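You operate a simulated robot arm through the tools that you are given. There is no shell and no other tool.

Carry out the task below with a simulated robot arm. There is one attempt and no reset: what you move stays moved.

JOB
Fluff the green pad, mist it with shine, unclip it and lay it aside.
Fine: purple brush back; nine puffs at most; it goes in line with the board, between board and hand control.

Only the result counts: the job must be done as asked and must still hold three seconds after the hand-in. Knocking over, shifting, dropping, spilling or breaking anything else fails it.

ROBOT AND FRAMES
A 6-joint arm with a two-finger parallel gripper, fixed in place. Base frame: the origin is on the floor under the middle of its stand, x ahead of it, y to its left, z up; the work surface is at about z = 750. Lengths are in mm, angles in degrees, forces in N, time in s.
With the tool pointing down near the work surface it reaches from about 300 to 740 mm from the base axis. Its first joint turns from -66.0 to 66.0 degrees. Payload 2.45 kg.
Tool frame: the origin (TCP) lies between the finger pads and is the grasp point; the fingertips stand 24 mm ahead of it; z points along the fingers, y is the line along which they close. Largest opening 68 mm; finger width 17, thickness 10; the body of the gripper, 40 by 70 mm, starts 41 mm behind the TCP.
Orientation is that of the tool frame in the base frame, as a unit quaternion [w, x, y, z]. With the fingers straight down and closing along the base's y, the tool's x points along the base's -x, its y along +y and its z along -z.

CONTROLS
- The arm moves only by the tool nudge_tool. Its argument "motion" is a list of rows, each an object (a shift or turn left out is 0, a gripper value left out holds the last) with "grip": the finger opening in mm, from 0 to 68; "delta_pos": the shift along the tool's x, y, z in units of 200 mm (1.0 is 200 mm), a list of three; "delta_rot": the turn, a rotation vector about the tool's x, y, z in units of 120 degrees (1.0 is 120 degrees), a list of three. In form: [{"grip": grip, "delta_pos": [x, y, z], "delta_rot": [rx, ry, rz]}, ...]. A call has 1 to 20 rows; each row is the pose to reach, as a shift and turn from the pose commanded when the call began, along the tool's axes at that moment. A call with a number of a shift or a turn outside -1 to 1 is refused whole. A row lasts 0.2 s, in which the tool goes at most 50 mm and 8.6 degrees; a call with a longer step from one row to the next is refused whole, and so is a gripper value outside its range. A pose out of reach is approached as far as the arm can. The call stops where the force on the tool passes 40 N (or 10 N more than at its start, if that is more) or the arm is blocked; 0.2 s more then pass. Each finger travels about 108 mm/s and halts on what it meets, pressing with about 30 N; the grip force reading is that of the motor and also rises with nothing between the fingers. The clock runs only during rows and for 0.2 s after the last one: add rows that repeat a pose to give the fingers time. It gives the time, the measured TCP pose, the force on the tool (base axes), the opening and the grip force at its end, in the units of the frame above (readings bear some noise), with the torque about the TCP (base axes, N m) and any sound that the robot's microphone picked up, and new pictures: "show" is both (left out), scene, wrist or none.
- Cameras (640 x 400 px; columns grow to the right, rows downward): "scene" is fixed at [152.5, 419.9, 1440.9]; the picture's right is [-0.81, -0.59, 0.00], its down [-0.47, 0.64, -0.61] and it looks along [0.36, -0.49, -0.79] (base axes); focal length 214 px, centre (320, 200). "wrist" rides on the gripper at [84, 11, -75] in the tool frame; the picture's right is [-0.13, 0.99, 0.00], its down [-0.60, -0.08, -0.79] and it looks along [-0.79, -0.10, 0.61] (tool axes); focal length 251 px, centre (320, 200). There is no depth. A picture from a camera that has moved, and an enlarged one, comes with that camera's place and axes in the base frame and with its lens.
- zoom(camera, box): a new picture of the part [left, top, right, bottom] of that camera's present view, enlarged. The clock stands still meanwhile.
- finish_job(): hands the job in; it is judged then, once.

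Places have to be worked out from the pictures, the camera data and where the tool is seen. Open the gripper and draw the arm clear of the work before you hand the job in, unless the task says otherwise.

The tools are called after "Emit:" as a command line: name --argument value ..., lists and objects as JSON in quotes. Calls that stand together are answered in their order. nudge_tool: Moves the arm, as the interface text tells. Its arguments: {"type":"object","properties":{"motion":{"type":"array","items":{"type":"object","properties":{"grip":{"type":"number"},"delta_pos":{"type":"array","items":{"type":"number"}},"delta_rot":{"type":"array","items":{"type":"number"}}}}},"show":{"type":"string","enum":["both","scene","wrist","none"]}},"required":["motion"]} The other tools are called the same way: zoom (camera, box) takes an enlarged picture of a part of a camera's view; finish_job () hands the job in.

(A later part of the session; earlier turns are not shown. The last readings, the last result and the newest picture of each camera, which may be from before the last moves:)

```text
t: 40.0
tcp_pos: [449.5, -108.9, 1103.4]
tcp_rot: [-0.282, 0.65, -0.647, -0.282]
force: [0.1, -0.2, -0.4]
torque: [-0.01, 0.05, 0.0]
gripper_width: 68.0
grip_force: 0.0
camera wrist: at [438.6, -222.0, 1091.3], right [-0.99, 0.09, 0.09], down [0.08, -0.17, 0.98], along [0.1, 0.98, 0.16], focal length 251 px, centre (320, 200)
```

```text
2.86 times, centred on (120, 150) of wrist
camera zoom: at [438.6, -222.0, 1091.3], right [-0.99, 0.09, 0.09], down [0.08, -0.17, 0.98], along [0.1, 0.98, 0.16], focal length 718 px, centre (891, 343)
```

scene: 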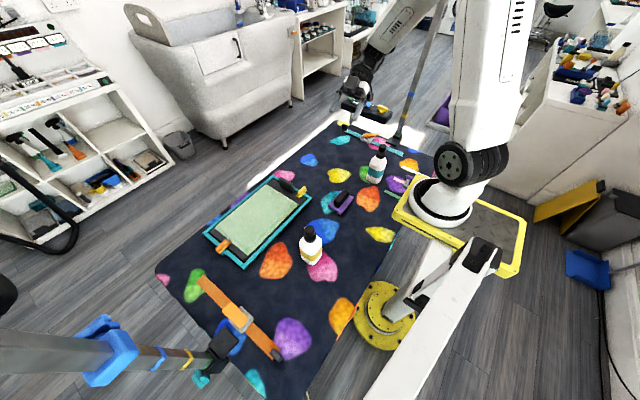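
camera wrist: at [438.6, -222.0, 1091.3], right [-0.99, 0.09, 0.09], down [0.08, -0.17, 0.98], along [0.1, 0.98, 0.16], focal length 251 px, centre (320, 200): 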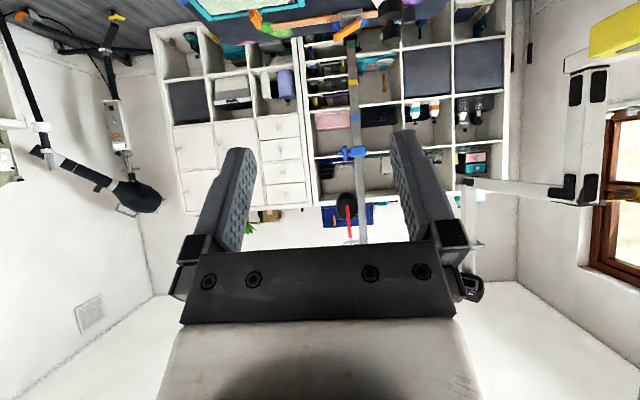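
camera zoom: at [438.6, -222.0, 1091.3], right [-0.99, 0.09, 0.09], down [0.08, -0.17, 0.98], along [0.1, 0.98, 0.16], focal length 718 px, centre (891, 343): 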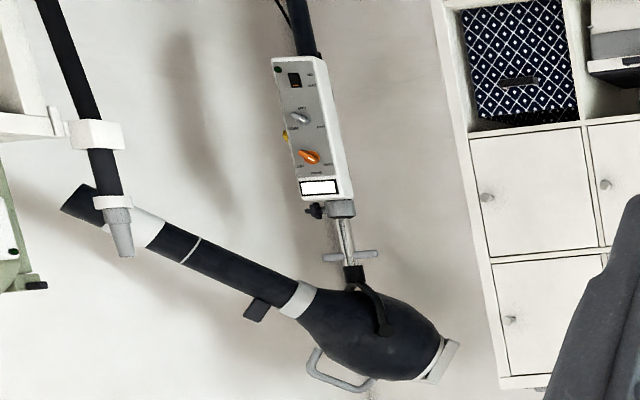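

There's no print on the bottles at all. Next I'll search the counters and tub area in the scene view at high zoom for anything naming shine.

Emit:
zoom --camera "scene" --box '[560, 50, 610, 85]'

Emit:
zoom --camera "scene" --box '[590, 60, 640, 115]'

Emit:
zoom --camera "scene" --box '[580, 0, 640, 50]'

Emit:
zoom --camera "scene" --box '[290, 0, 400, 60]'

Emit:
zoom --camera "scene" --box '[230, 0, 310, 50]'

Emit:
zoom --camera "scene" --box '[430, 0, 520, 50]'

```text
11.43 times, centred on (585, 68) of scene
camera zoom: at [152.5, 419.9, 1440.9], right [-0.81, -0.59, 0.0], down [-0.47, 0.64, -0.61], along [0.36, -0.49, -0.79], focal length 2451 px, centre (-2709, 1714)
```

zoom: 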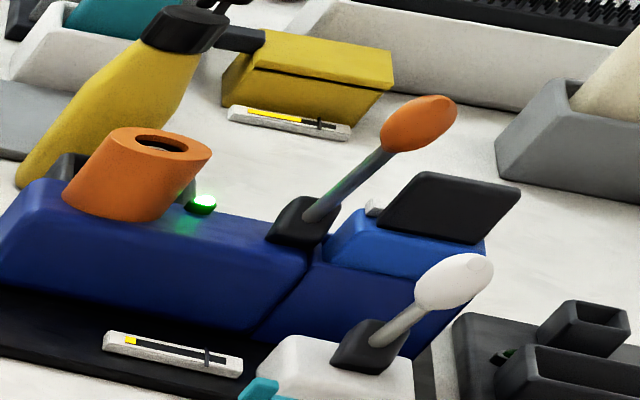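

```text
7.27 times, centred on (615, 88) of scene
camera zoom: at [152.5, 419.9, 1440.9], right [-0.81, -0.59, 0.0], down [-0.47, 0.64, -0.61], along [0.36, -0.49, -0.79], focal length 1560 px, centre (-1826, 1018)
```

zoom: 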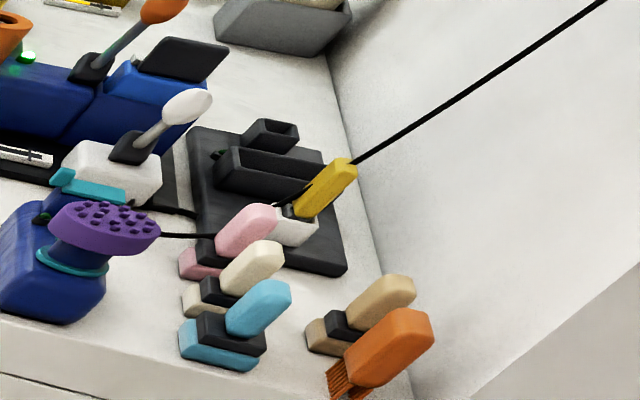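

```text
8.00 times, centred on (610, 25) of scene
camera zoom: at [152.5, 419.9, 1440.9], right [-0.81, -0.59, 0.0], down [-0.47, 0.64, -0.61], along [0.36, -0.49, -0.79], focal length 1716 px, centre (-2000, 1600)
```

zoom: 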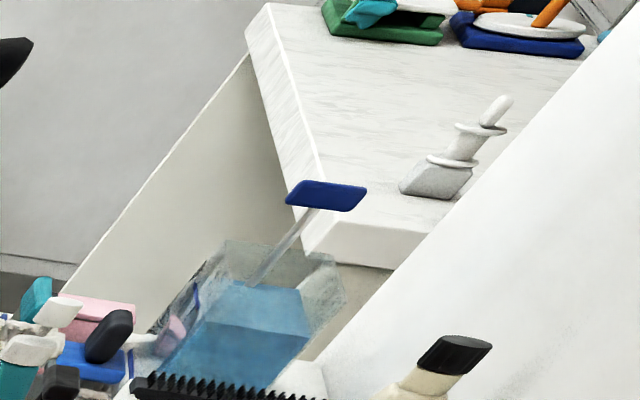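

```text
5.82 times, centred on (345, 30) of scene
camera zoom: at [152.5, 419.9, 1440.9], right [-0.81, -0.59, 0.0], down [-0.47, 0.64, -0.61], along [0.36, -0.49, -0.79], focal length 1248 px, centre (174, 1189)
```

zoom: 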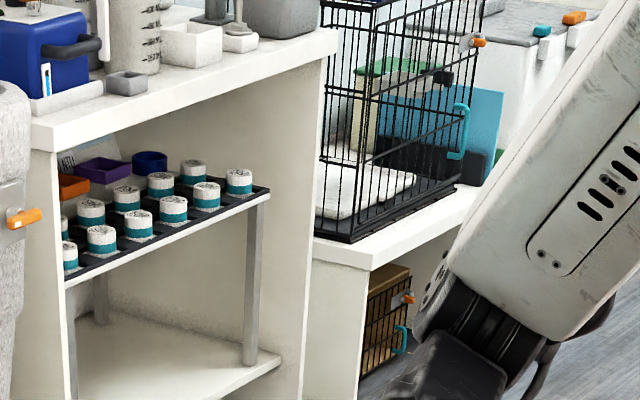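

```text
8.00 times, centred on (270, 25) of scene
camera zoom: at [152.5, 419.9, 1440.9], right [-0.81, -0.59, 0.0], down [-0.47, 0.64, -0.61], along [0.36, -0.49, -0.79], focal length 1716 px, centre (720, 1600)
```

zoom: 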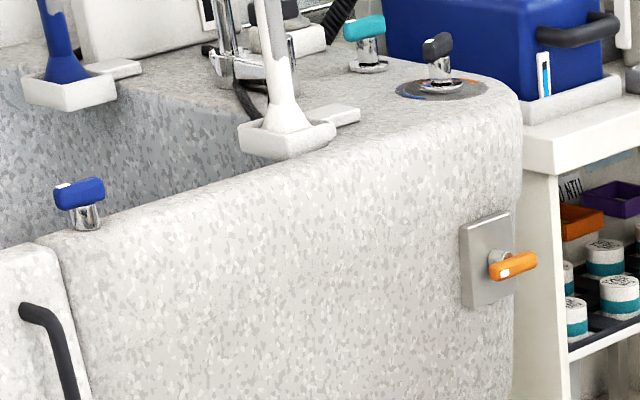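

```text
7.11 times, centred on (475, 25) of scene
camera zoom: at [152.5, 419.9, 1440.9], right [-0.81, -0.59, 0.0], down [-0.47, 0.64, -0.61], along [0.36, -0.49, -0.79], focal length 1525 px, centre (-782, 1444)
```

zoom: 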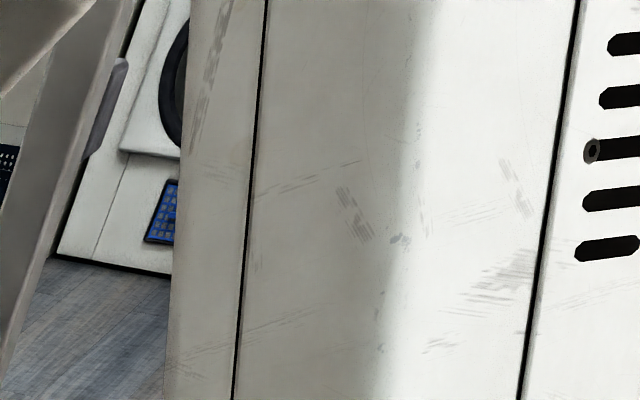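

Nothing there either. One side I haven't seen is bottle 2's -y face, so I'll level the tool and move to about (400,-340,1050), looking along +y.

Emit:
nudge_tool --motion '[{"delta_rot": [0, 0.065, 0]}, {"delta_rot": [0, 0.13, 0]}, {"delta_rot": [0, 0.195, 0]}, {"delta_rot": [0, 0.26, 0]}, {"delta_rot": [0, 0.325, 0]}, {"delta_rot": [0, 0.39, 0]}]' --show "none"

Emit:
nudge_tool --motion '[{"delta_pos": [0.2, 0, 0]}, {"delta_pos": [0.4, 0, 0]}, {"delta_pos": [0.6, 0, 0]}, {"delta_pos": [0.8, 0.05, 0]}, {"delta_pos": [1.0, 0.1, 0]}]' --show "none"

Emit:
nudge_tool --motion '[{"delta_pos": [0.1, 0.1, 0.15]}, {"delta_pos": [0.2, 0.15, 0.25]}]' --show "wrist"

```text
t: 41.4
tcp_pos: [450.3, -108.2, 1100.9]
tcp_rot: [0.0, 0.708, -0.707, 0.001]
force: [0.0, -0.5, 0.9]
torque: [-0.01, 0.02, -0.01]
gripper_width: 68.2
grip_force: 0.1
```

```text
t: 42.6
tcp_pos: [427.3, -308.5, 1100.8]
tcp_rot: [-0.001, 0.708, -0.706, -0.001]
force: [0.3, -0.1, 0.0]
torque: [0.03, 0.02, -0.01]
gripper_width: 68.0
grip_force: 0.0
```

```text
t: 43.2
tcp_pos: [398.6, -350.1, 1052.9]
tcp_rot: [0.0, 0.708, -0.706, 0.001]
force: [-0.1, 0.3, 0.4]
torque: [-0.01, -0.02, 0.02]
gripper_width: 68.0
grip_force: 0.0
camera wrist: at [387.0, -435.3, 1126.6], right [-0.99, 0.13, 0.0], down [0.08, 0.6, 0.79], along [0.1, 0.79, -0.61], focal length 251 px, centre (320, 200)
```

wrist: 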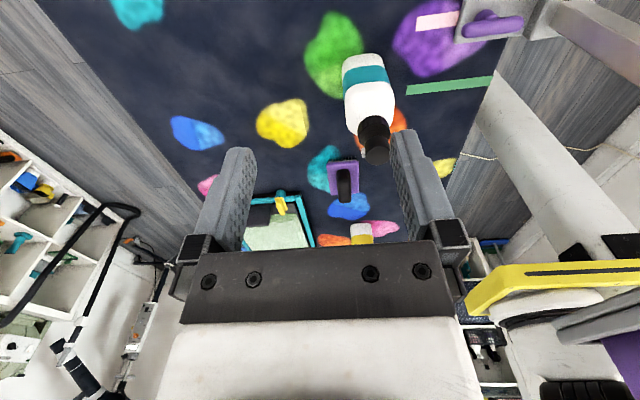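

Emit:
zoom --camera "wrist" --box '[330, 45, 410, 170]'

Emit:
zoom --camera "wrist" --box '[240, 150, 400, 250]'

Emit:
zoom --camera "wrist" --box '[400, 0, 560, 110]'

Emit:
zoom --camera "wrist" --box '[0, 130, 180, 400]'

```text
3.20 times, centred on (370, 108) of wrist
camera zoom: at [387.0, -435.3, 1126.6], right [-0.99, 0.13, 0.0], down [0.08, 0.6, 0.79], along [0.1, 0.79, -0.61], focal length 805 px, centre (160, 496)
```

zoom: 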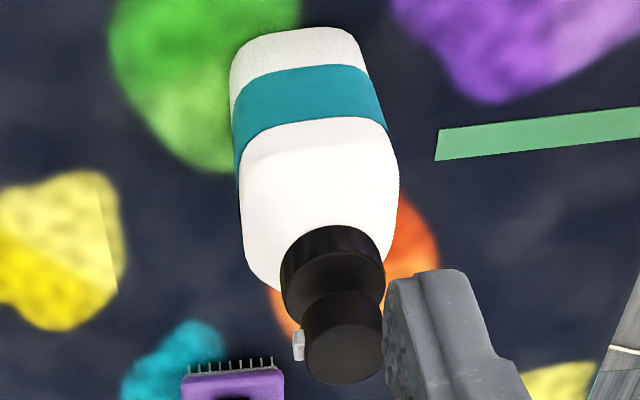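

```text
4.00 times, centred on (320, 200) of wrist
camera zoom: at [387.0, -435.3, 1126.6], right [-0.99, 0.13, 0.0], down [0.08, 0.6, 0.79], along [0.1, 0.79, -0.61], focal length 1006 px, centre (320, 200)
```

zoom: 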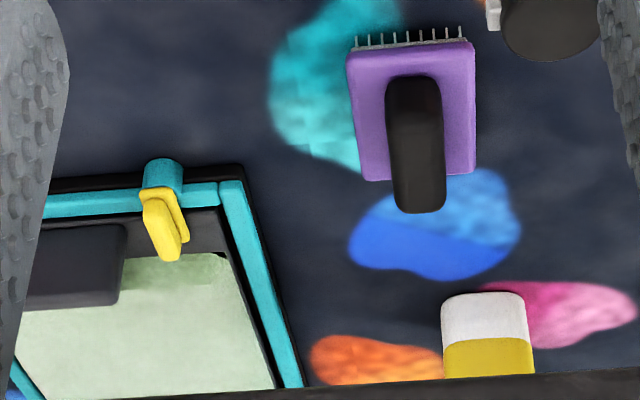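

```text
3.64 times, centred on (480, 55) of wrist
camera zoom: at [387.0, -435.3, 1126.6], right [-0.99, 0.13, 0.0], down [0.08, 0.6, 0.79], along [0.1, 0.79, -0.61], focal length 914 px, centre (-262, 727)
```

zoom: 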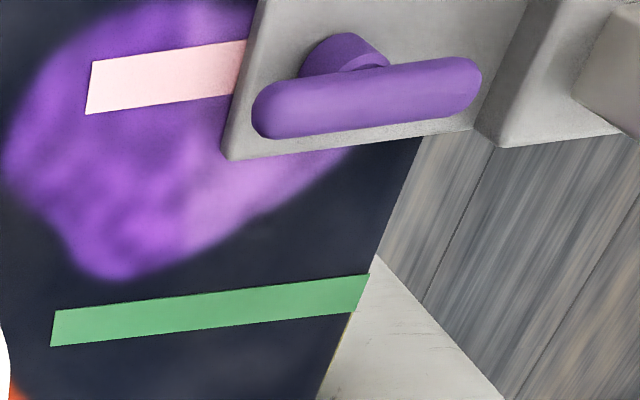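

```text
1.48 times, centred on (90, 265) of wrist
camera zoom: at [387.0, -435.3, 1126.6], right [-0.99, 0.13, 0.0], down [0.08, 0.6, 0.79], along [0.1, 0.79, -0.61], focal length 372 px, centre (661, 104)
```

zoom: 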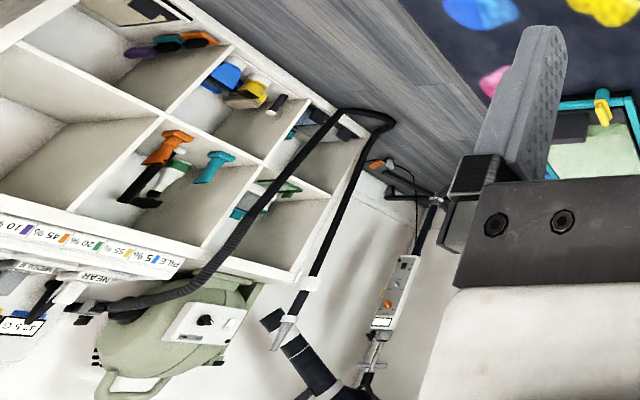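

All four sides of both bottles are plain. The laundry shelf does have a box labelled "powder", so some products are named. I'll turn back towards -y and read the far product shelves more carefully.

Emit:
nudge_tool --motion '[{"delta_pos": [-0.15, -0.05, -0.1]}, {"delta_pos": [-0.3, -0.1, -0.2]}, {"delta_pos": [-0.45, -0.15, -0.25]}, {"delta_pos": [-0.6, -0.2, -0.25]}, {"delta_pos": [-0.75, -0.25, -0.25]}, {"delta_pos": [-0.9, -0.25, -0.25]}]' --show "none"

Emit:
nudge_tool --motion '[{"delta_rot": [0, 0, 0.07]}, {"delta_rot": [0, 0, 0.14]}, {"delta_rot": [0, 0, 0.21]}, {"delta_rot": [0, 0, 0.28]}, {"delta_rot": [0, 0, 0.35]}, {"delta_rot": [0, 0, 0.42]}, {"delta_rot": [0, 0, 0.49]}, {"delta_rot": [0, 0, 0.56]}, {"delta_rot": [0, 0, 0.63]}, {"delta_rot": [0, 0, 0.7]}, {"delta_rot": [0, 0, 0.77]}, {"delta_rot": [0, 0, 0.84]}, {"delta_rot": [0, 0, 0.91]}, {"delta_rot": [0, 0, 0.98]}]' --show "none"

Emit:
nudge_tool --motion '[{"delta_rot": [0, 0, 0.07]}, {"delta_rot": [0, 0, 0.14]}, {"delta_rot": [0, 0, 0.21]}, {"delta_rot": [0, 0, 0.28]}, {"delta_rot": [0, 0, 0.35]}, {"delta_rot": [0, 0, 0.42]}]' --show "none"

Emit:
nudge_tool --motion '[{"delta_rot": [0, -0.065, 0]}, {"delta_rot": [0, -0.13, 0]}, {"delta_rot": [0, -0.195, 0]}, {"delta_rot": [0, -0.26, 0]}, {"delta_rot": [0, -0.325, 0]}, {"delta_rot": [0, -0.39, 0]}]' --show "both"

```text
t: 44.6
tcp_pos: [449.8, -167.1, 1102.2]
tcp_rot: [-0.001, 0.708, -0.706, 0.0]
force: [0.0, 0.0, 0.5]
torque: [0.03, 0.01, 0.02]
gripper_width: 68.0
grip_force: 0.1
```

```text
t: 47.6
tcp_pos: [449.2, -167.6, 1101.3]
tcp_rot: [0.0, 0.239, 0.971, 0.001]
force: [0.8, -0.6, 0.9]
torque: [0.02, 0.01, -0.01]
gripper_width: 67.8
grip_force: 0.1
```

```text
t: 49.0
tcp_pos: [451.3, -168.9, 1102.0]
tcp_rot: [0.001, 0.63, 0.777, 0.001]
force: [-0.3, -0.6, 0.7]
torque: [0.01, -0.02, 0.04]
gripper_width: 67.8
grip_force: 0.1
```

```text
t: 50.4
tcp_pos: [449.9, -168.2, 1102.9]
tcp_rot: [0.31, 0.577, 0.713, -0.25]
force: [0.2, -0.1, 0.2]
torque: [0.0, 0.01, 0.01]
gripper_width: 67.9
grip_force: 0.0
camera wrist: at [436.6, -57.9, 1091.3], right [0.99, 0.12, 0.1], down [-0.11, 0.15, 0.98], along [0.11, -0.98, 0.16], focal length 251 px, centre (320, 200)
```

scene: 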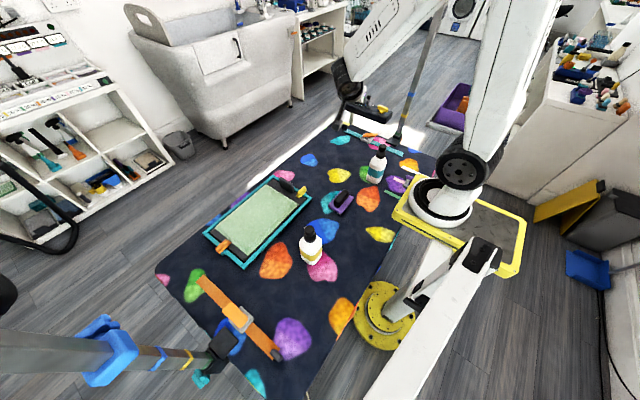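
wrist: 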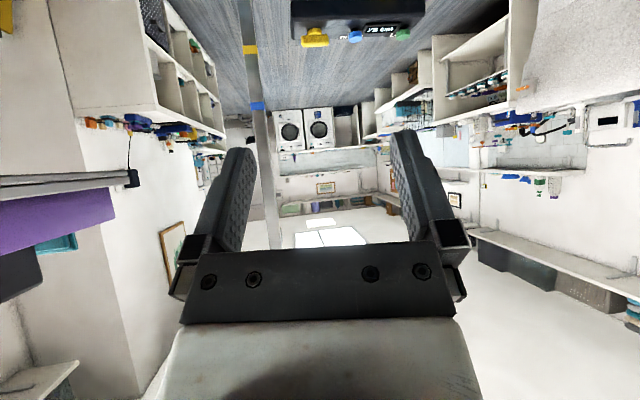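

Emit:
zoom --camera "wrist" --box '[255, 100, 385, 180]'

Emit:
zoom --camera "wrist" --box '[480, 100, 640, 200]'

Emit:
zoom --camera "wrist" --box '[280, 165, 400, 240]'

Emit:
zoom --camera "wrist" --box '[70, 100, 240, 200]'

Emit:
zoom --camera "wrist" --box '[430, 30, 540, 130]'

Emit:
zoom --camera "wrist" --box '[130, 0, 230, 110]'

```text
4.92 times, centred on (320, 140) of wrist
camera zoom: at [436.6, -57.9, 1091.3], right [0.99, 0.12, 0.1], down [-0.11, 0.15, 0.98], along [0.11, -0.98, 0.16], focal length 1238 px, centre (320, 495)
```

zoom: 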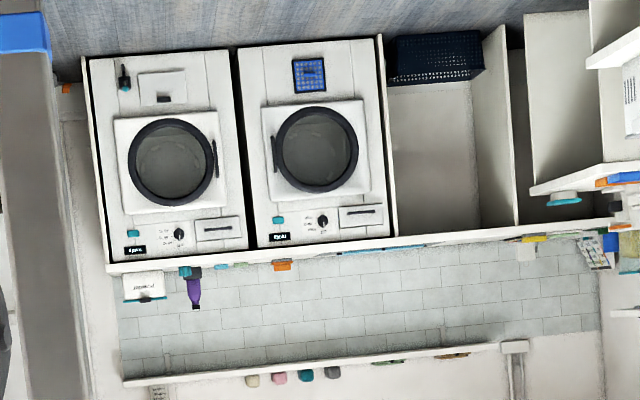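

```text
4.00 times, centred on (560, 150) of wrist
camera zoom: at [436.6, -57.9, 1091.3], right [0.99, 0.12, 0.1], down [-0.11, 0.15, 0.98], along [0.11, -0.98, 0.16], focal length 1006 px, centre (-640, 400)
```

zoom: 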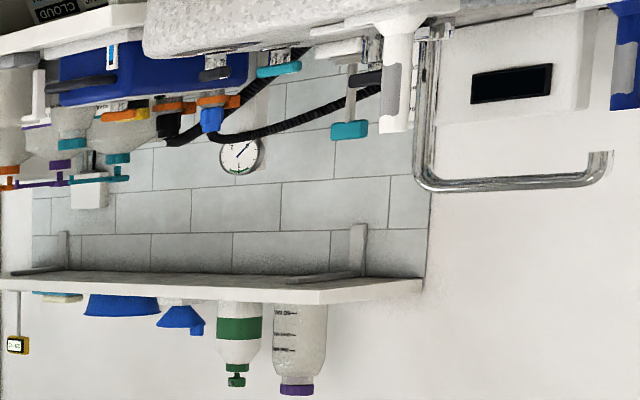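

```text
5.33 times, centred on (340, 202) of wrist
camera zoom: at [436.6, -57.9, 1091.3], right [0.99, 0.12, 0.1], down [-0.11, 0.15, 0.98], along [0.11, -0.98, 0.16], focal length 1341 px, centre (213, 187)
```

zoom: 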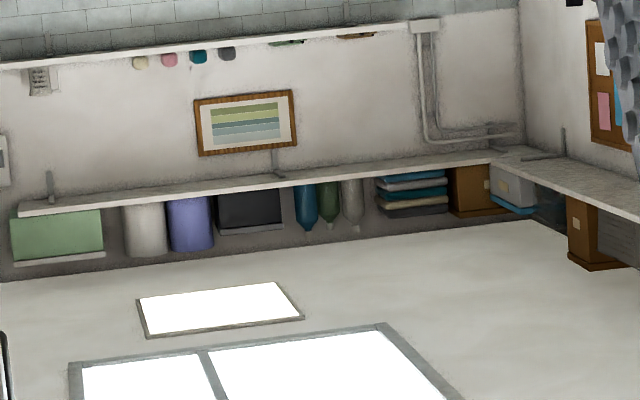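

```text
3.76 times, centred on (155, 150) of wrist
camera zoom: at [436.6, -57.9, 1091.3], right [0.99, 0.12, 0.1], down [-0.11, 0.15, 0.98], along [0.11, -0.98, 0.16], focal length 947 px, centre (941, 388)
```

zoom: 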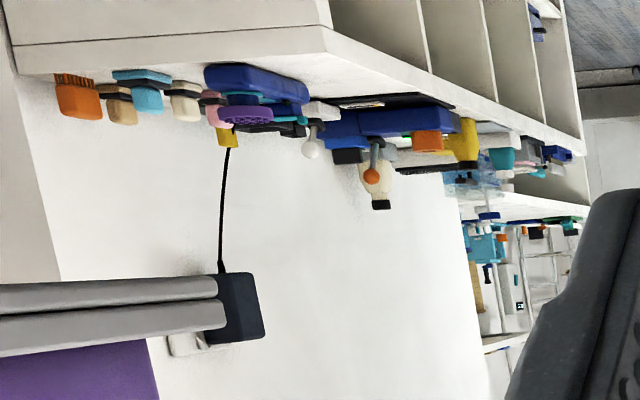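

```text
4.00 times, centred on (485, 80) of wrist
camera zoom: at [436.6, -57.9, 1091.3], right [0.99, 0.12, 0.1], down [-0.11, 0.15, 0.98], along [0.11, -0.98, 0.16], focal length 1006 px, centre (-340, 680)
```

zoom: 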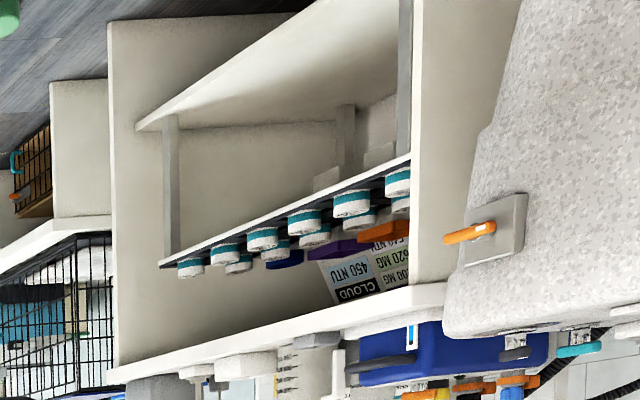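

```text
3.64 times, centred on (180, 55) of wrist
camera zoom: at [436.6, -57.9, 1091.3], right [0.99, 0.12, 0.1], down [-0.11, 0.15, 0.98], along [0.11, -0.98, 0.16], focal length 914 px, centre (829, 727)
```

zoom: 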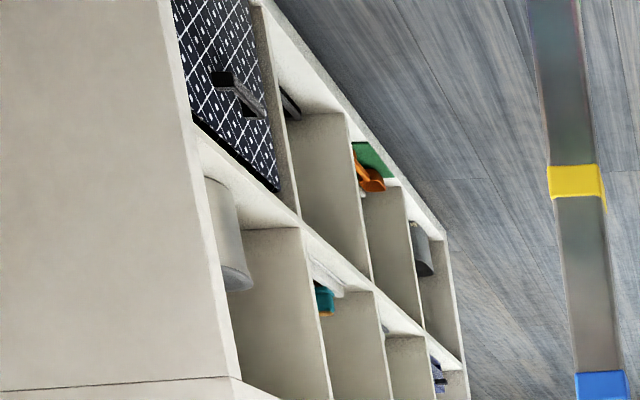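

There are a couple of sheets of paper pinned near the laundry area, so I'll zoom right in on those.

Emit:
zoom --camera "wrist" --box '[366, 142, 386, 158]'

Emit:
zoom --camera "wrist" --box '[278, 172, 298, 188]'

Emit:
zoom --camera "wrist" --box '[276, 145, 316, 165]'

Emit:
zoom --camera "wrist" --box '[370, 110, 394, 130]'

Emit:
zoom --camera "wrist" --box '[505, 80, 545, 115]'

Emit:
zoom --camera "wrist" --box '[185, 150, 225, 190]'

```text
16.00 times, centred on (376, 150) of wrist
camera zoom: at [436.6, -57.9, 1091.3], right [0.99, 0.12, 0.1], down [-0.11, 0.15, 0.98], along [0.11, -0.98, 0.16], focal length 4023 px, centre (-576, 1000)
```

zoom: 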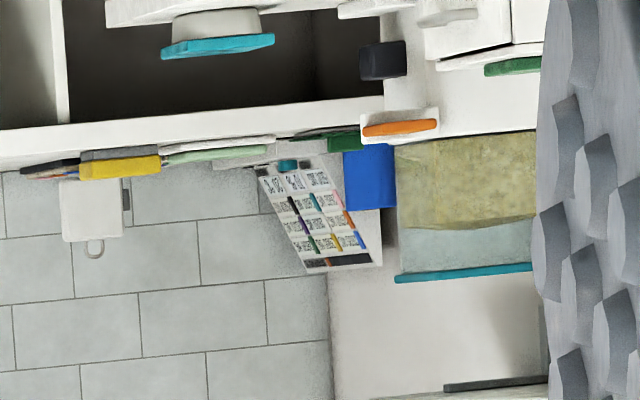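

```text
16.00 times, centred on (288, 180) of wrist
camera zoom: at [436.6, -57.9, 1091.3], right [0.99, 0.12, 0.1], down [-0.11, 0.15, 0.98], along [0.11, -0.98, 0.16], focal length 4023 px, centre (832, 520)
```

zoom: 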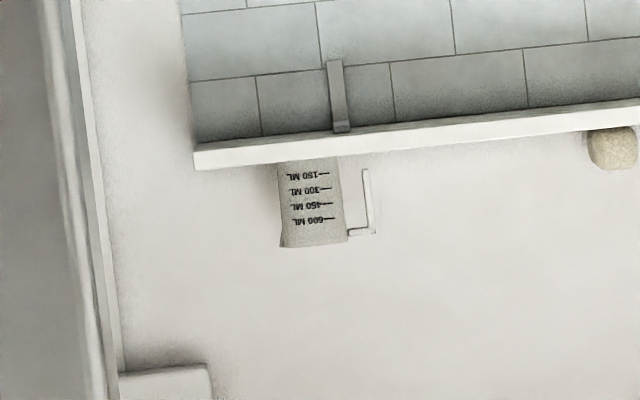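

```text
16.00 times, centred on (296, 155) of wrist
camera zoom: at [436.6, -57.9, 1091.3], right [0.99, 0.12, 0.1], down [-0.11, 0.15, 0.98], along [0.11, -0.98, 0.16], focal length 4023 px, centre (704, 920)
```

zoom: 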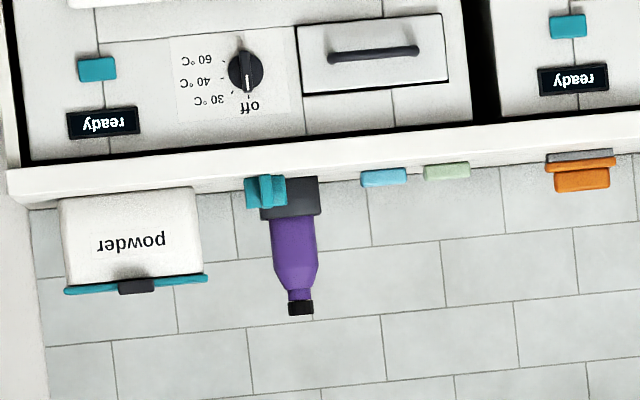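

```text
16.00 times, centred on (382, 120) of wrist
camera zoom: at [436.6, -57.9, 1091.3], right [0.99, 0.12, 0.1], down [-0.11, 0.15, 0.98], along [0.11, -0.98, 0.16], focal length 4023 px, centre (-672, 1480)
```

zoom: 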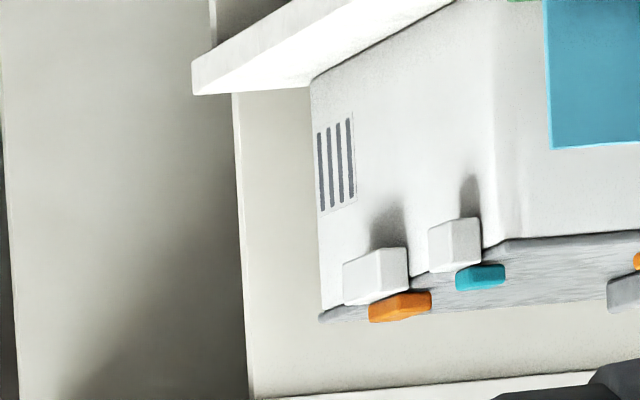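

```text
11.43 times, centred on (525, 98) of wrist
camera zoom: at [436.6, -57.9, 1091.3], right [0.99, 0.12, 0.1], down [-0.11, 0.15, 0.98], along [0.11, -0.98, 0.16], focal length 2874 px, centre (-2023, 1371)
```

zoom: 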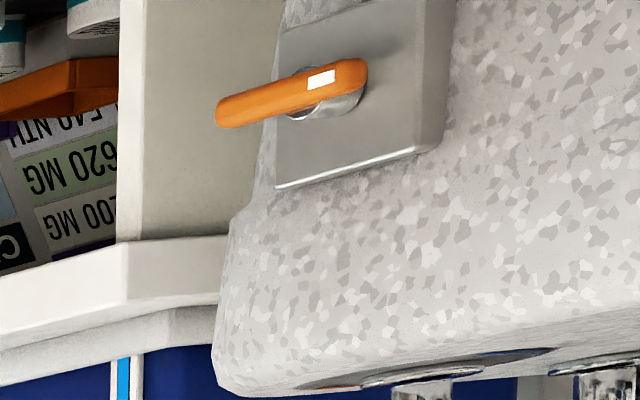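

```text
10.00 times, centred on (205, 170) of wrist
camera zoom: at [436.6, -57.9, 1091.3], right [0.99, 0.12, 0.1], down [-0.11, 0.15, 0.98], along [0.11, -0.98, 0.16], focal length 2514 px, centre (1470, 500)
```

zoom: 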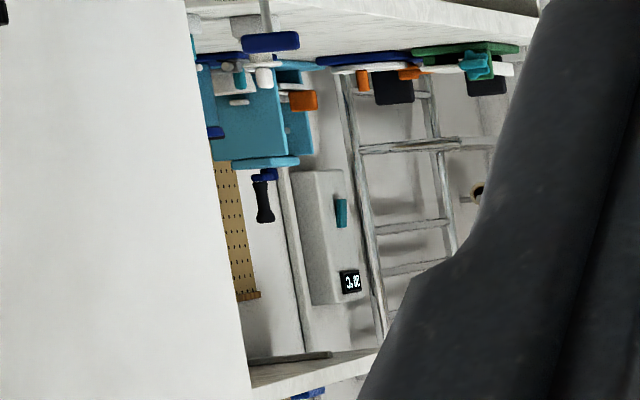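

There's a chart with coloured bars on the far counter, so I'll zoom as tightly as I can on it.

Emit:
zoom --camera "wrist" --box '[371.5, 147, 380.5, 155]'

Emit:
zoom --camera "wrist" --box '[372, 147, 378, 151]'

Emit:
zoom --camera "wrist" --box '[373, 150, 380, 155]'

```text
16.00 times, centred on (376, 151) of wrist
camera zoom: at [436.6, -57.9, 1091.3], right [0.99, 0.12, 0.1], down [-0.11, 0.15, 0.98], along [0.11, -0.98, 0.16], focal length 4023 px, centre (-576, 984)
```

zoom: 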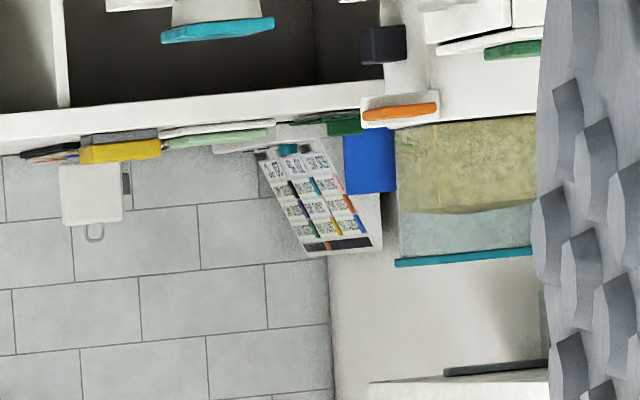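

```text
16.00 times, centred on (375, 149) of wrist
camera zoom: at [436.6, -57.9, 1091.3], right [0.99, 0.12, 0.1], down [-0.11, 0.15, 0.98], along [0.11, -0.98, 0.16], focal length 4023 px, centre (-560, 1016)
```

zoom: 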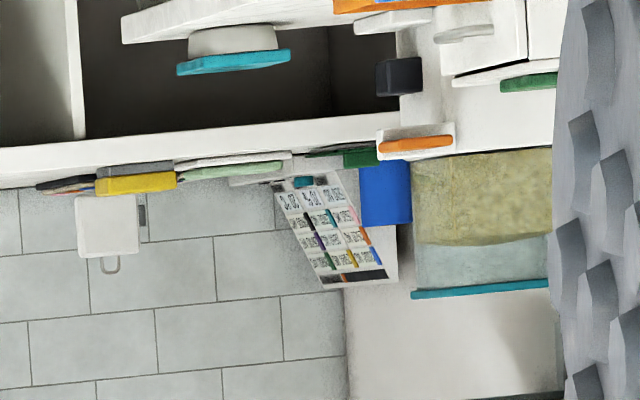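

```text
16.00 times, centred on (376, 152) of wrist
camera zoom: at [436.6, -57.9, 1091.3], right [0.99, 0.12, 0.1], down [-0.11, 0.15, 0.98], along [0.11, -0.98, 0.16], focal length 4023 px, centre (-584, 960)
```

zoom: 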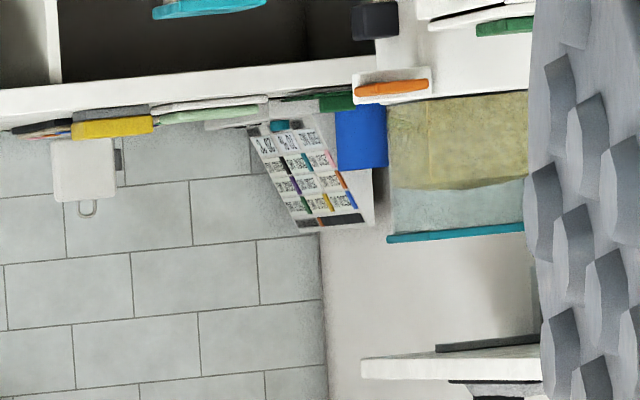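

That is as sharp as zoom gets, and the chart is still unreadable. The identity can wait: the brush comes first and gives close views of the bottles on the way. I'll level the tool, set it to +90° so the fingers close along x, and move near the brush.

Emit:
nudge_tool --motion '[{"delta_rot": [0, 0.065, 0]}, {"delta_rot": [0, 0.13, 0]}, {"delta_rot": [0, 0.195, 0]}, {"delta_rot": [0, 0.26, 0]}, {"delta_rot": [0, 0.325, 0]}, {"delta_rot": [0, 0.39, 0]}]' --show "none"

Emit:
nudge_tool --motion '[{"delta_rot": [0, 0, 0.05]}, {"delta_rot": [0, 0, 0.1]}]' --show "none"

Emit:
nudge_tool --motion '[{"delta_pos": [0.16, -0.05, 0.08]}, {"delta_pos": [0.33, -0.11, 0.16]}, {"delta_pos": [0.5, -0.17, 0.25]}, {"delta_pos": [0.67, -0.23, 0.33]}, {"delta_pos": [0.84, -0.29, 0.42]}, {"delta_pos": [1.0, -0.34, 0.5]}]' --show "both"

```text
t: 51.8
tcp_pos: [448.4, -168.0, 1101.9]
tcp_rot: [-0.001, 0.629, 0.778, 0.002]
force: [0.2, 0.0, 0.3]
torque: [-0.01, 0.0, -0.02]
gripper_width: 67.8
grip_force: 0.1
```

```text
t: 52.4
tcp_pos: [447.3, -169.2, 1101.7]
tcp_rot: [0.0, 0.707, 0.707, 0.002]
force: [0.1, -0.1, -0.5]
torque: [-0.03, -0.01, 0.0]
gripper_width: 68.0
grip_force: 0.1
```

```text
t: 53.8
tcp_pos: [380.8, 32.0, 1002.4]
tcp_rot: [0.001, 0.707, 0.707, 0.001]
force: [0.5, 0.4, 0.4]
torque: [0.02, 0.0, 0.0]
gripper_width: 68.1
grip_force: 0.0
camera wrist: at [391.2, 115.6, 1076.7], right [0.99, -0.13, 0.0], down [-0.08, -0.6, 0.79], along [-0.1, -0.79, -0.61], focal length 251 px, centre (320, 200)
```

scene: 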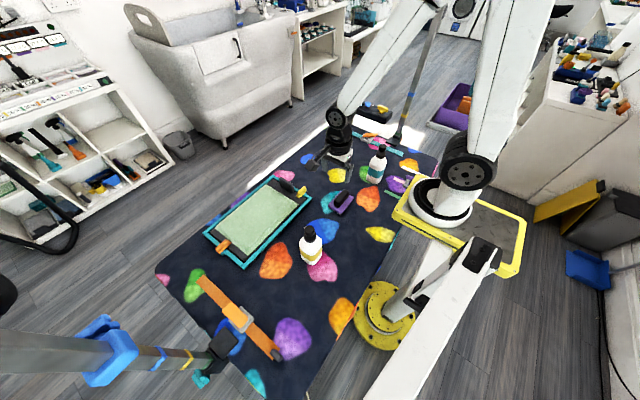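
wrist: 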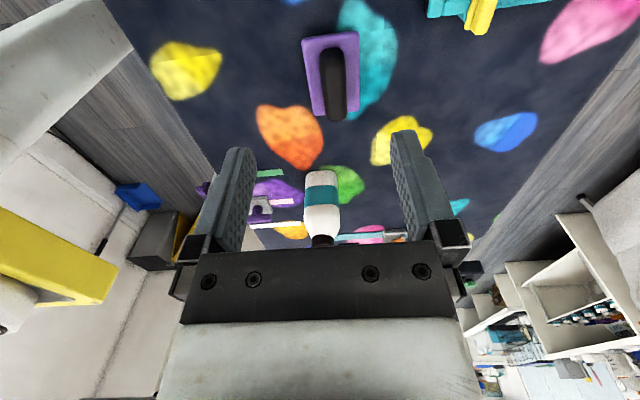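

Emit:
zoom --camera "wrist" --box '[280, 20, 380, 130]'

Emit:
zoom --camera "wrist" --box '[298, 165, 346, 195]'

Emit:
zoom --camera "wrist" --box '[302, 160, 342, 250]'

```text
3.64 times, centred on (330, 75) of wrist
camera zoom: at [391.2, 115.6, 1076.7], right [0.99, -0.13, 0.0], down [-0.08, -0.6, 0.79], along [-0.1, -0.79, -0.61], focal length 914 px, centre (284, 654)
```

zoom: 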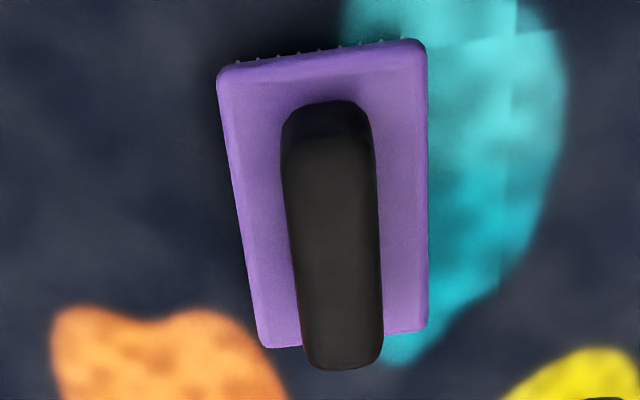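

```text
13.33 times, centred on (322, 180) of wrist
camera zoom: at [391.2, 115.6, 1076.7], right [0.99, -0.13, 0.0], down [-0.08, -0.6, 0.79], along [-0.1, -0.79, -0.61], focal length 3352 px, centre (293, 467)
```

zoom: 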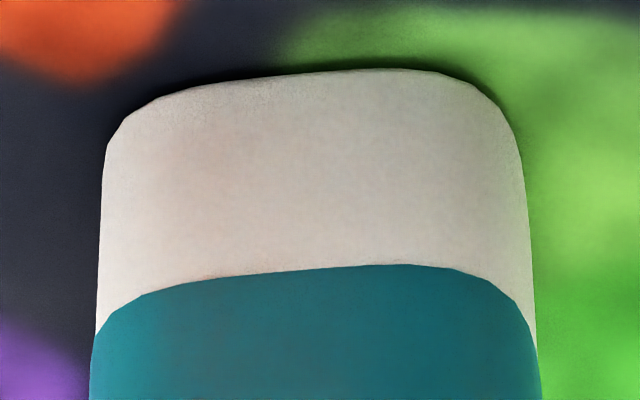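

```text
4.44 times, centred on (322, 205) of wrist
camera zoom: at [391.2, 115.6, 1076.7], right [0.99, -0.13, 0.0], down [-0.08, -0.6, 0.79], along [-0.1, -0.79, -0.61], focal length 1118 px, centre (311, 178)
```

zoom: 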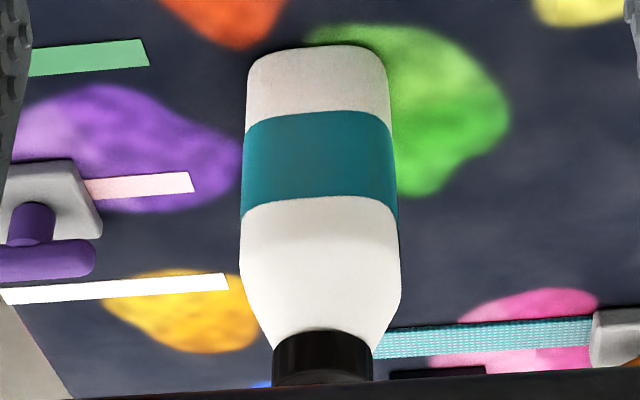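

The brush plate spans about x 356–419, y -89 to 6. Its handle is about 26 mm wide, centred near (388,-40). I'll go above it with the fingers open and check the alignment.

Emit:
nudge_tool --motion '[{"delta_pos": [-0.12, 0.01, 0.15]}, {"delta_pos": [-0.24, 0.02, 0.33]}, {"delta_pos": [-0.36, 0.035, 0.5]}, {"delta_pos": [-0.36, 0.035, 0.68]}, {"delta_pos": [-0.36, 0.035, 0.83]}]' --show "both"

Emit:
zoom --camera "scene" --box '[310, 160, 370, 230]'

```text
t: 55.0
tcp_pos: [389.5, -40.0, 833.4]
tcp_rot: [0.001, 0.706, 0.708, 0.0]
force: [0.4, -0.3, 0.0]
torque: [0.01, 0.01, 0.0]
gripper_width: 68.1
grip_force: 0.1
camera wrist: at [399.4, 42.0, 908.0], right [0.99, -0.13, 0.0], down [-0.08, -0.6, 0.79], along [-0.1, -0.79, -0.61], focal length 251 px, centre (320, 200)
```

scene: 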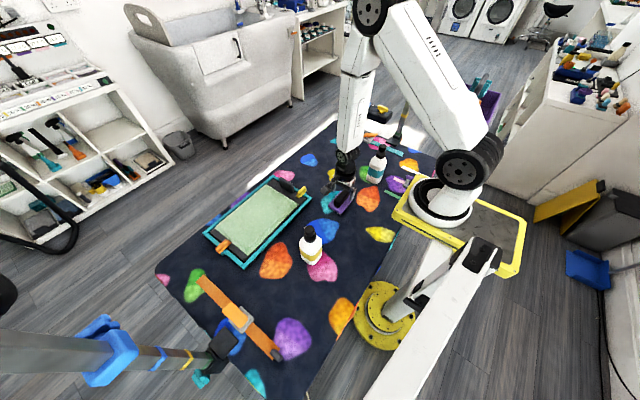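
wrist: 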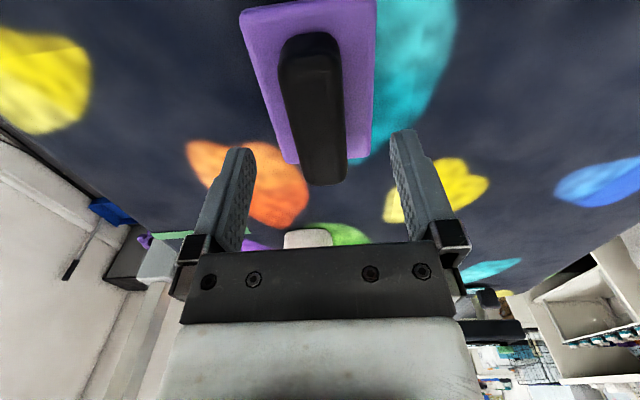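

```text
5.71 times, centred on (340, 195) of scene
camera zoom: at [152.5, 419.9, 1440.9], right [-0.81, -0.59, 0.0], down [-0.47, 0.64, -0.61], along [0.36, -0.49, -0.79], focal length 1226 px, centre (206, 229)
```

zoom: 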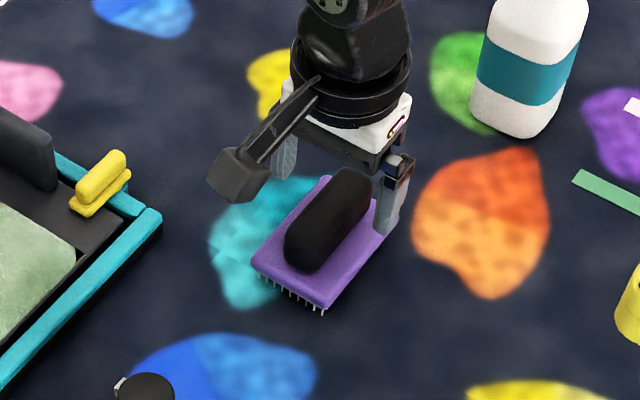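

The fingers straddle the handle squarely. I'll go down 30 mm to TCP z≈803, which puts the fingertips around 779, just above the purple plate.

Emit:
nudge_tool --motion '[{"delta_pos": [0, 0, 0.05]}, {"delta_pos": [0, 0, 0.1]}, {"delta_pos": [0, 0, 0.15]}]' --show "wrist"

Emit:
zoom --camera "scene" --box '[325, 175, 360, 220]'

```text
t: 55.8
tcp_pos: [389.6, -40.2, 806.6]
tcp_rot: [0.001, 0.707, 0.707, 0.0]
force: [0.3, 0.2, -0.1]
torque: [-0.01, 0.01, 0.04]
gripper_width: 68.0
grip_force: 0.0
camera wrist: at [399.7, 43.0, 879.9], right [0.99, -0.13, 0.0], down [-0.08, -0.6, 0.79], along [-0.1, -0.79, -0.61], focal length 251 px, centre (320, 200)
```

wrist: 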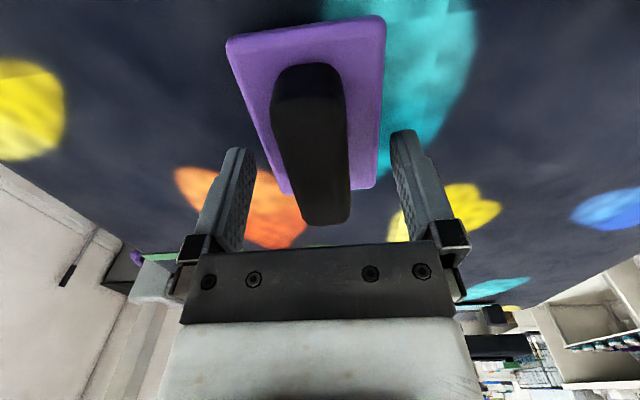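

```text
8.89 times, centred on (342, 198) of scene
camera zoom: at [152.5, 419.9, 1440.9], right [-0.81, -0.59, 0.0], down [-0.47, 0.64, -0.61], along [0.36, -0.49, -0.79], focal length 1906 px, centre (120, 222)
```

zoom: 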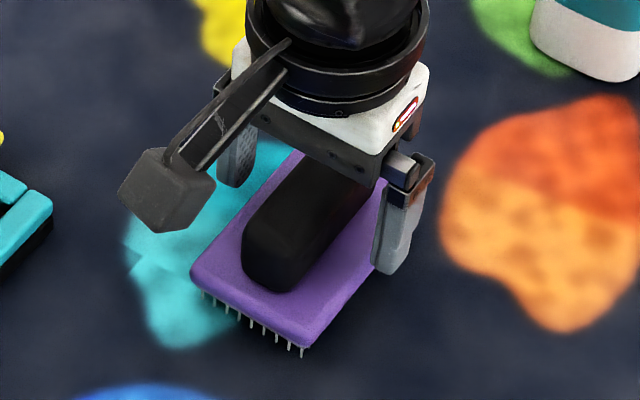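

The handle top is at about z 803 and sits between the fingers. I'll lower 4 mm more and close on it.

Emit:
nudge_tool --motion '[{"delta_pos": [0, 0, 0.02]}, {"delta_pos": [0, 0, 0.02], "grip": 10}, {"delta_pos": [0, 0, 0.02], "grip": 10}, {"delta_pos": [0, 0, 0.02], "grip": 10}, {"delta_pos": [0, 0, 0.02], "grip": 10}]' --show "wrist"

```text
t: 57.0
tcp_pos: [389.7, -40.5, 800.7]
tcp_rot: [0.001, 0.706, 0.708, 0.001]
force: [-0.8, -0.4, -0.7]
torque: [0.02, -0.01, -0.03]
gripper_width: 27.6
grip_force: 29.9
camera wrist: at [399.4, 42.7, 875.5], right [0.99, -0.13, 0.0], down [-0.08, -0.6, 0.79], along [-0.1, -0.79, -0.61], focal length 251 px, centre (320, 200)
```

wrist: 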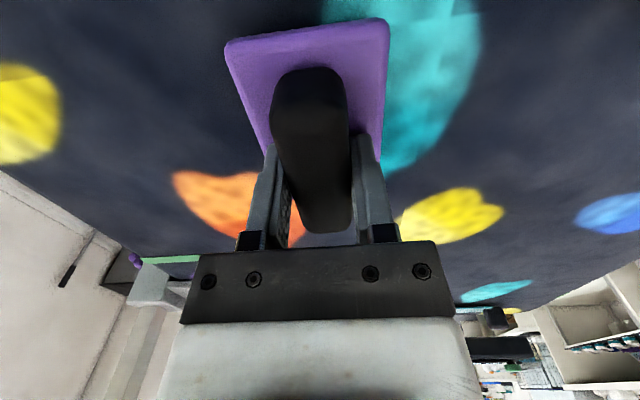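

Gripped at 27.6 mm with 30 N. I'll lift straight up 100 mm and check the brush is held.

Emit:
nudge_tool --motion '[{"delta_pos": [0, 0, -0.05]}, {"delta_pos": [0, 0, -0.15]}, {"delta_pos": [0, 0, -0.3]}, {"delta_pos": [0, 0, -0.48]}]' --show "both"

```text
t: 58.0
tcp_pos: [389.0, -39.2, 896.7]
tcp_rot: [0.0, 0.707, 0.707, 0.0]
force: [-0.1, 0.4, -0.5]
torque: [0.02, 0.04, 0.01]
gripper_width: 27.6
grip_force: 29.9
camera wrist: at [398.8, 43.0, 971.3], right [0.99, -0.13, 0.0], down [-0.08, -0.6, 0.79], along [-0.1, -0.79, -0.61], focal length 251 px, centre (320, 200)
```

scene: 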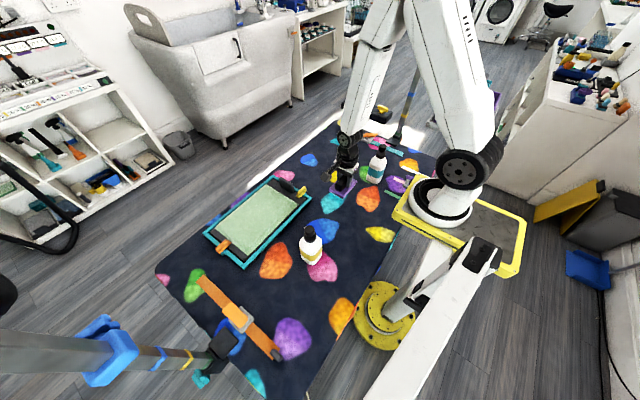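
wrist: 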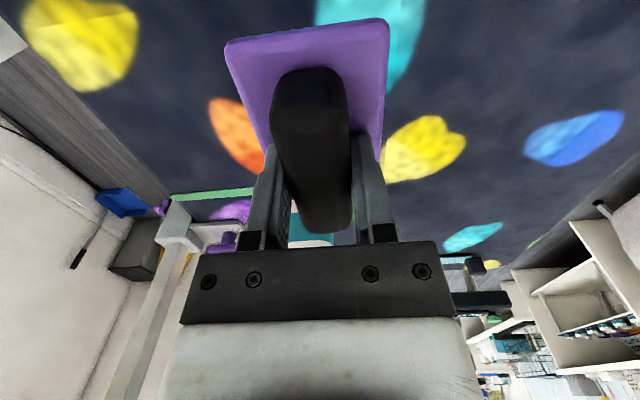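

The brush is held firmly and is very light. I'll carry it at z≈897 to above the pad's near lane, about (545,120).

Emit:
nudge_tool --motion '[{"delta_pos": [0.16, 0.155, 0]}, {"delta_pos": [0.32, 0.31, 0]}, {"delta_pos": [0.48, 0.465, 0]}, {"delta_pos": [0.64, 0.62, 0]}, {"delta_pos": [0.8, 0.778, 0]}, {"delta_pos": [0.8, 0.778, 0.15]}, {"delta_pos": [0.8, 0.778, 0.25]}]' --show "both"

Emit:
zoom --camera "scene" --box '[200, 150, 340, 270]'

```text
t: 59.6
tcp_pos: [542.8, 120.5, 848.6]
tcp_rot: [0.0, 0.706, 0.708, 0.0]
force: [1.0, 1.3, -1.0]
torque: [0.02, 0.02, -0.01]
gripper_width: 27.7
grip_force: 30.2
camera wrist: at [552.6, 203.2, 922.6], right [0.99, -0.13, 0.0], down [-0.08, -0.6, 0.79], along [-0.1, -0.79, -0.61], focal length 251 px, centre (320, 200)
```

scene: 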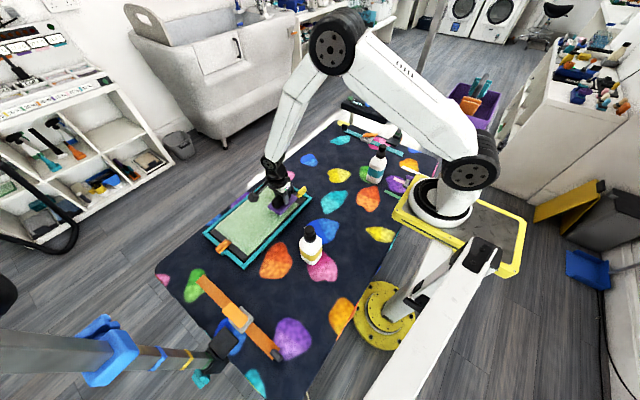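
wrist: 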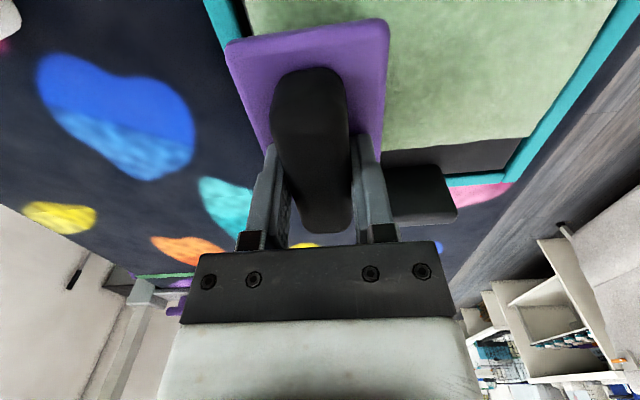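

```text
3.33 times, centred on (270, 210) of scene
camera zoom: at [152.6, 420.0, 1440.9], right [-0.81, -0.59, 0.0], down [-0.47, 0.64, -0.61], along [0.36, -0.49, -0.79], focal length 715 px, centre (487, 167)
```

zoom: 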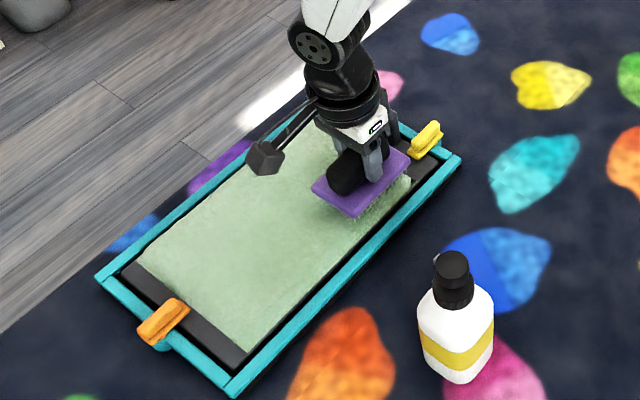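

The brush is over the near lane and clear of the frame. I'll lower in small steps to find the pad surface by force.

Emit:
nudge_tool --motion '[{"delta_pos": [0, 0, 0.05]}, {"delta_pos": [0, 0, 0.1]}]' --show "none"

Emit:
nudge_tool --motion '[{"delta_pos": [0, 0, 0.015]}, {"delta_pos": [0, 0, 0.03]}]' --show "none"

Emit:
zoom --camera "scene" --box '[255, 180, 315, 225]'

```text
t: 60.2
tcp_pos: [545.0, 120.6, 836.4]
tcp_rot: [0.0, 0.706, 0.708, 0.001]
force: [-2.4, -1.1, 10.4]
torque: [0.01, 0.23, 0.04]
gripper_width: 27.3
grip_force: 29.5
stopped in row 2: the force on the tool passed its limit at 63 N (the readings are from after the stop); the commanded pose is now the measured one
```

```text
t: 60.6
tcp_pos: [545.4, 122.1, 835.4]
tcp_rot: [0.001, 0.706, 0.708, 0.003]
force: [-1.8, 0.3, 8.5]
torque: [-0.07, 0.2, 0.03]
gripper_width: 27.3
grip_force: 29.9
stopped in row 2: the force on the tool passed its limit at 49 N (the readings are from after the stop); the commanded pose is now the measured one
```

```text
8.89 times, centred on (285, 202) of scene
camera zoom: at [152.4, 419.9, 1440.9], right [-0.81, -0.59, 0.0], down [-0.47, 0.64, -0.61], along [0.36, -0.49, -0.79], focal length 1906 px, centre (631, 178)
```

zoom: 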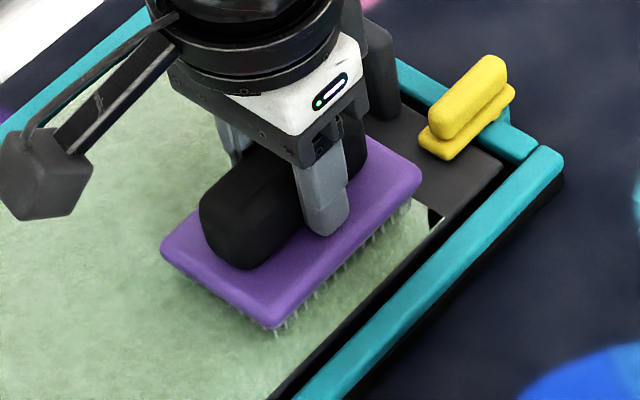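

The pad surface is higher than I estimated: contact comes at TCP z≈836, with a force spike that stopped the move. I'll back off slightly for light contact and check the force.

Emit:
nudge_tool --motion '[{"delta_pos": [0, 0, -0.006]}]' --show "none"

Emit:
zoom --camera "wrist" --box '[200, 0, 420, 260]'

```text
t: 61.0
tcp_pos: [547.0, 121.3, 835.0]
tcp_rot: [0.0, 0.707, 0.708, 0.002]
force: [-0.1, 0.3, 0.0]
torque: [0.03, -0.03, -0.03]
gripper_width: 27.6
grip_force: 29.7
```

```text
1.54 times, centred on (310, 130) of wrist
camera zoom: at [556.1, 204.0, 910.3], right [0.99, -0.13, 0.0], down [-0.08, -0.6, 0.79], along [-0.1, -0.79, -0.61], focal length 387 px, centre (335, 308)
```

zoom: 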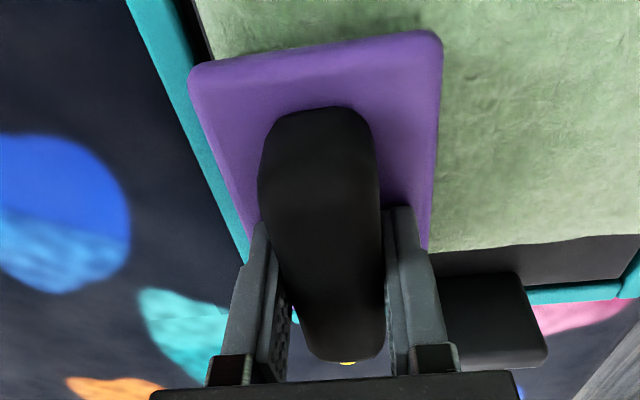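

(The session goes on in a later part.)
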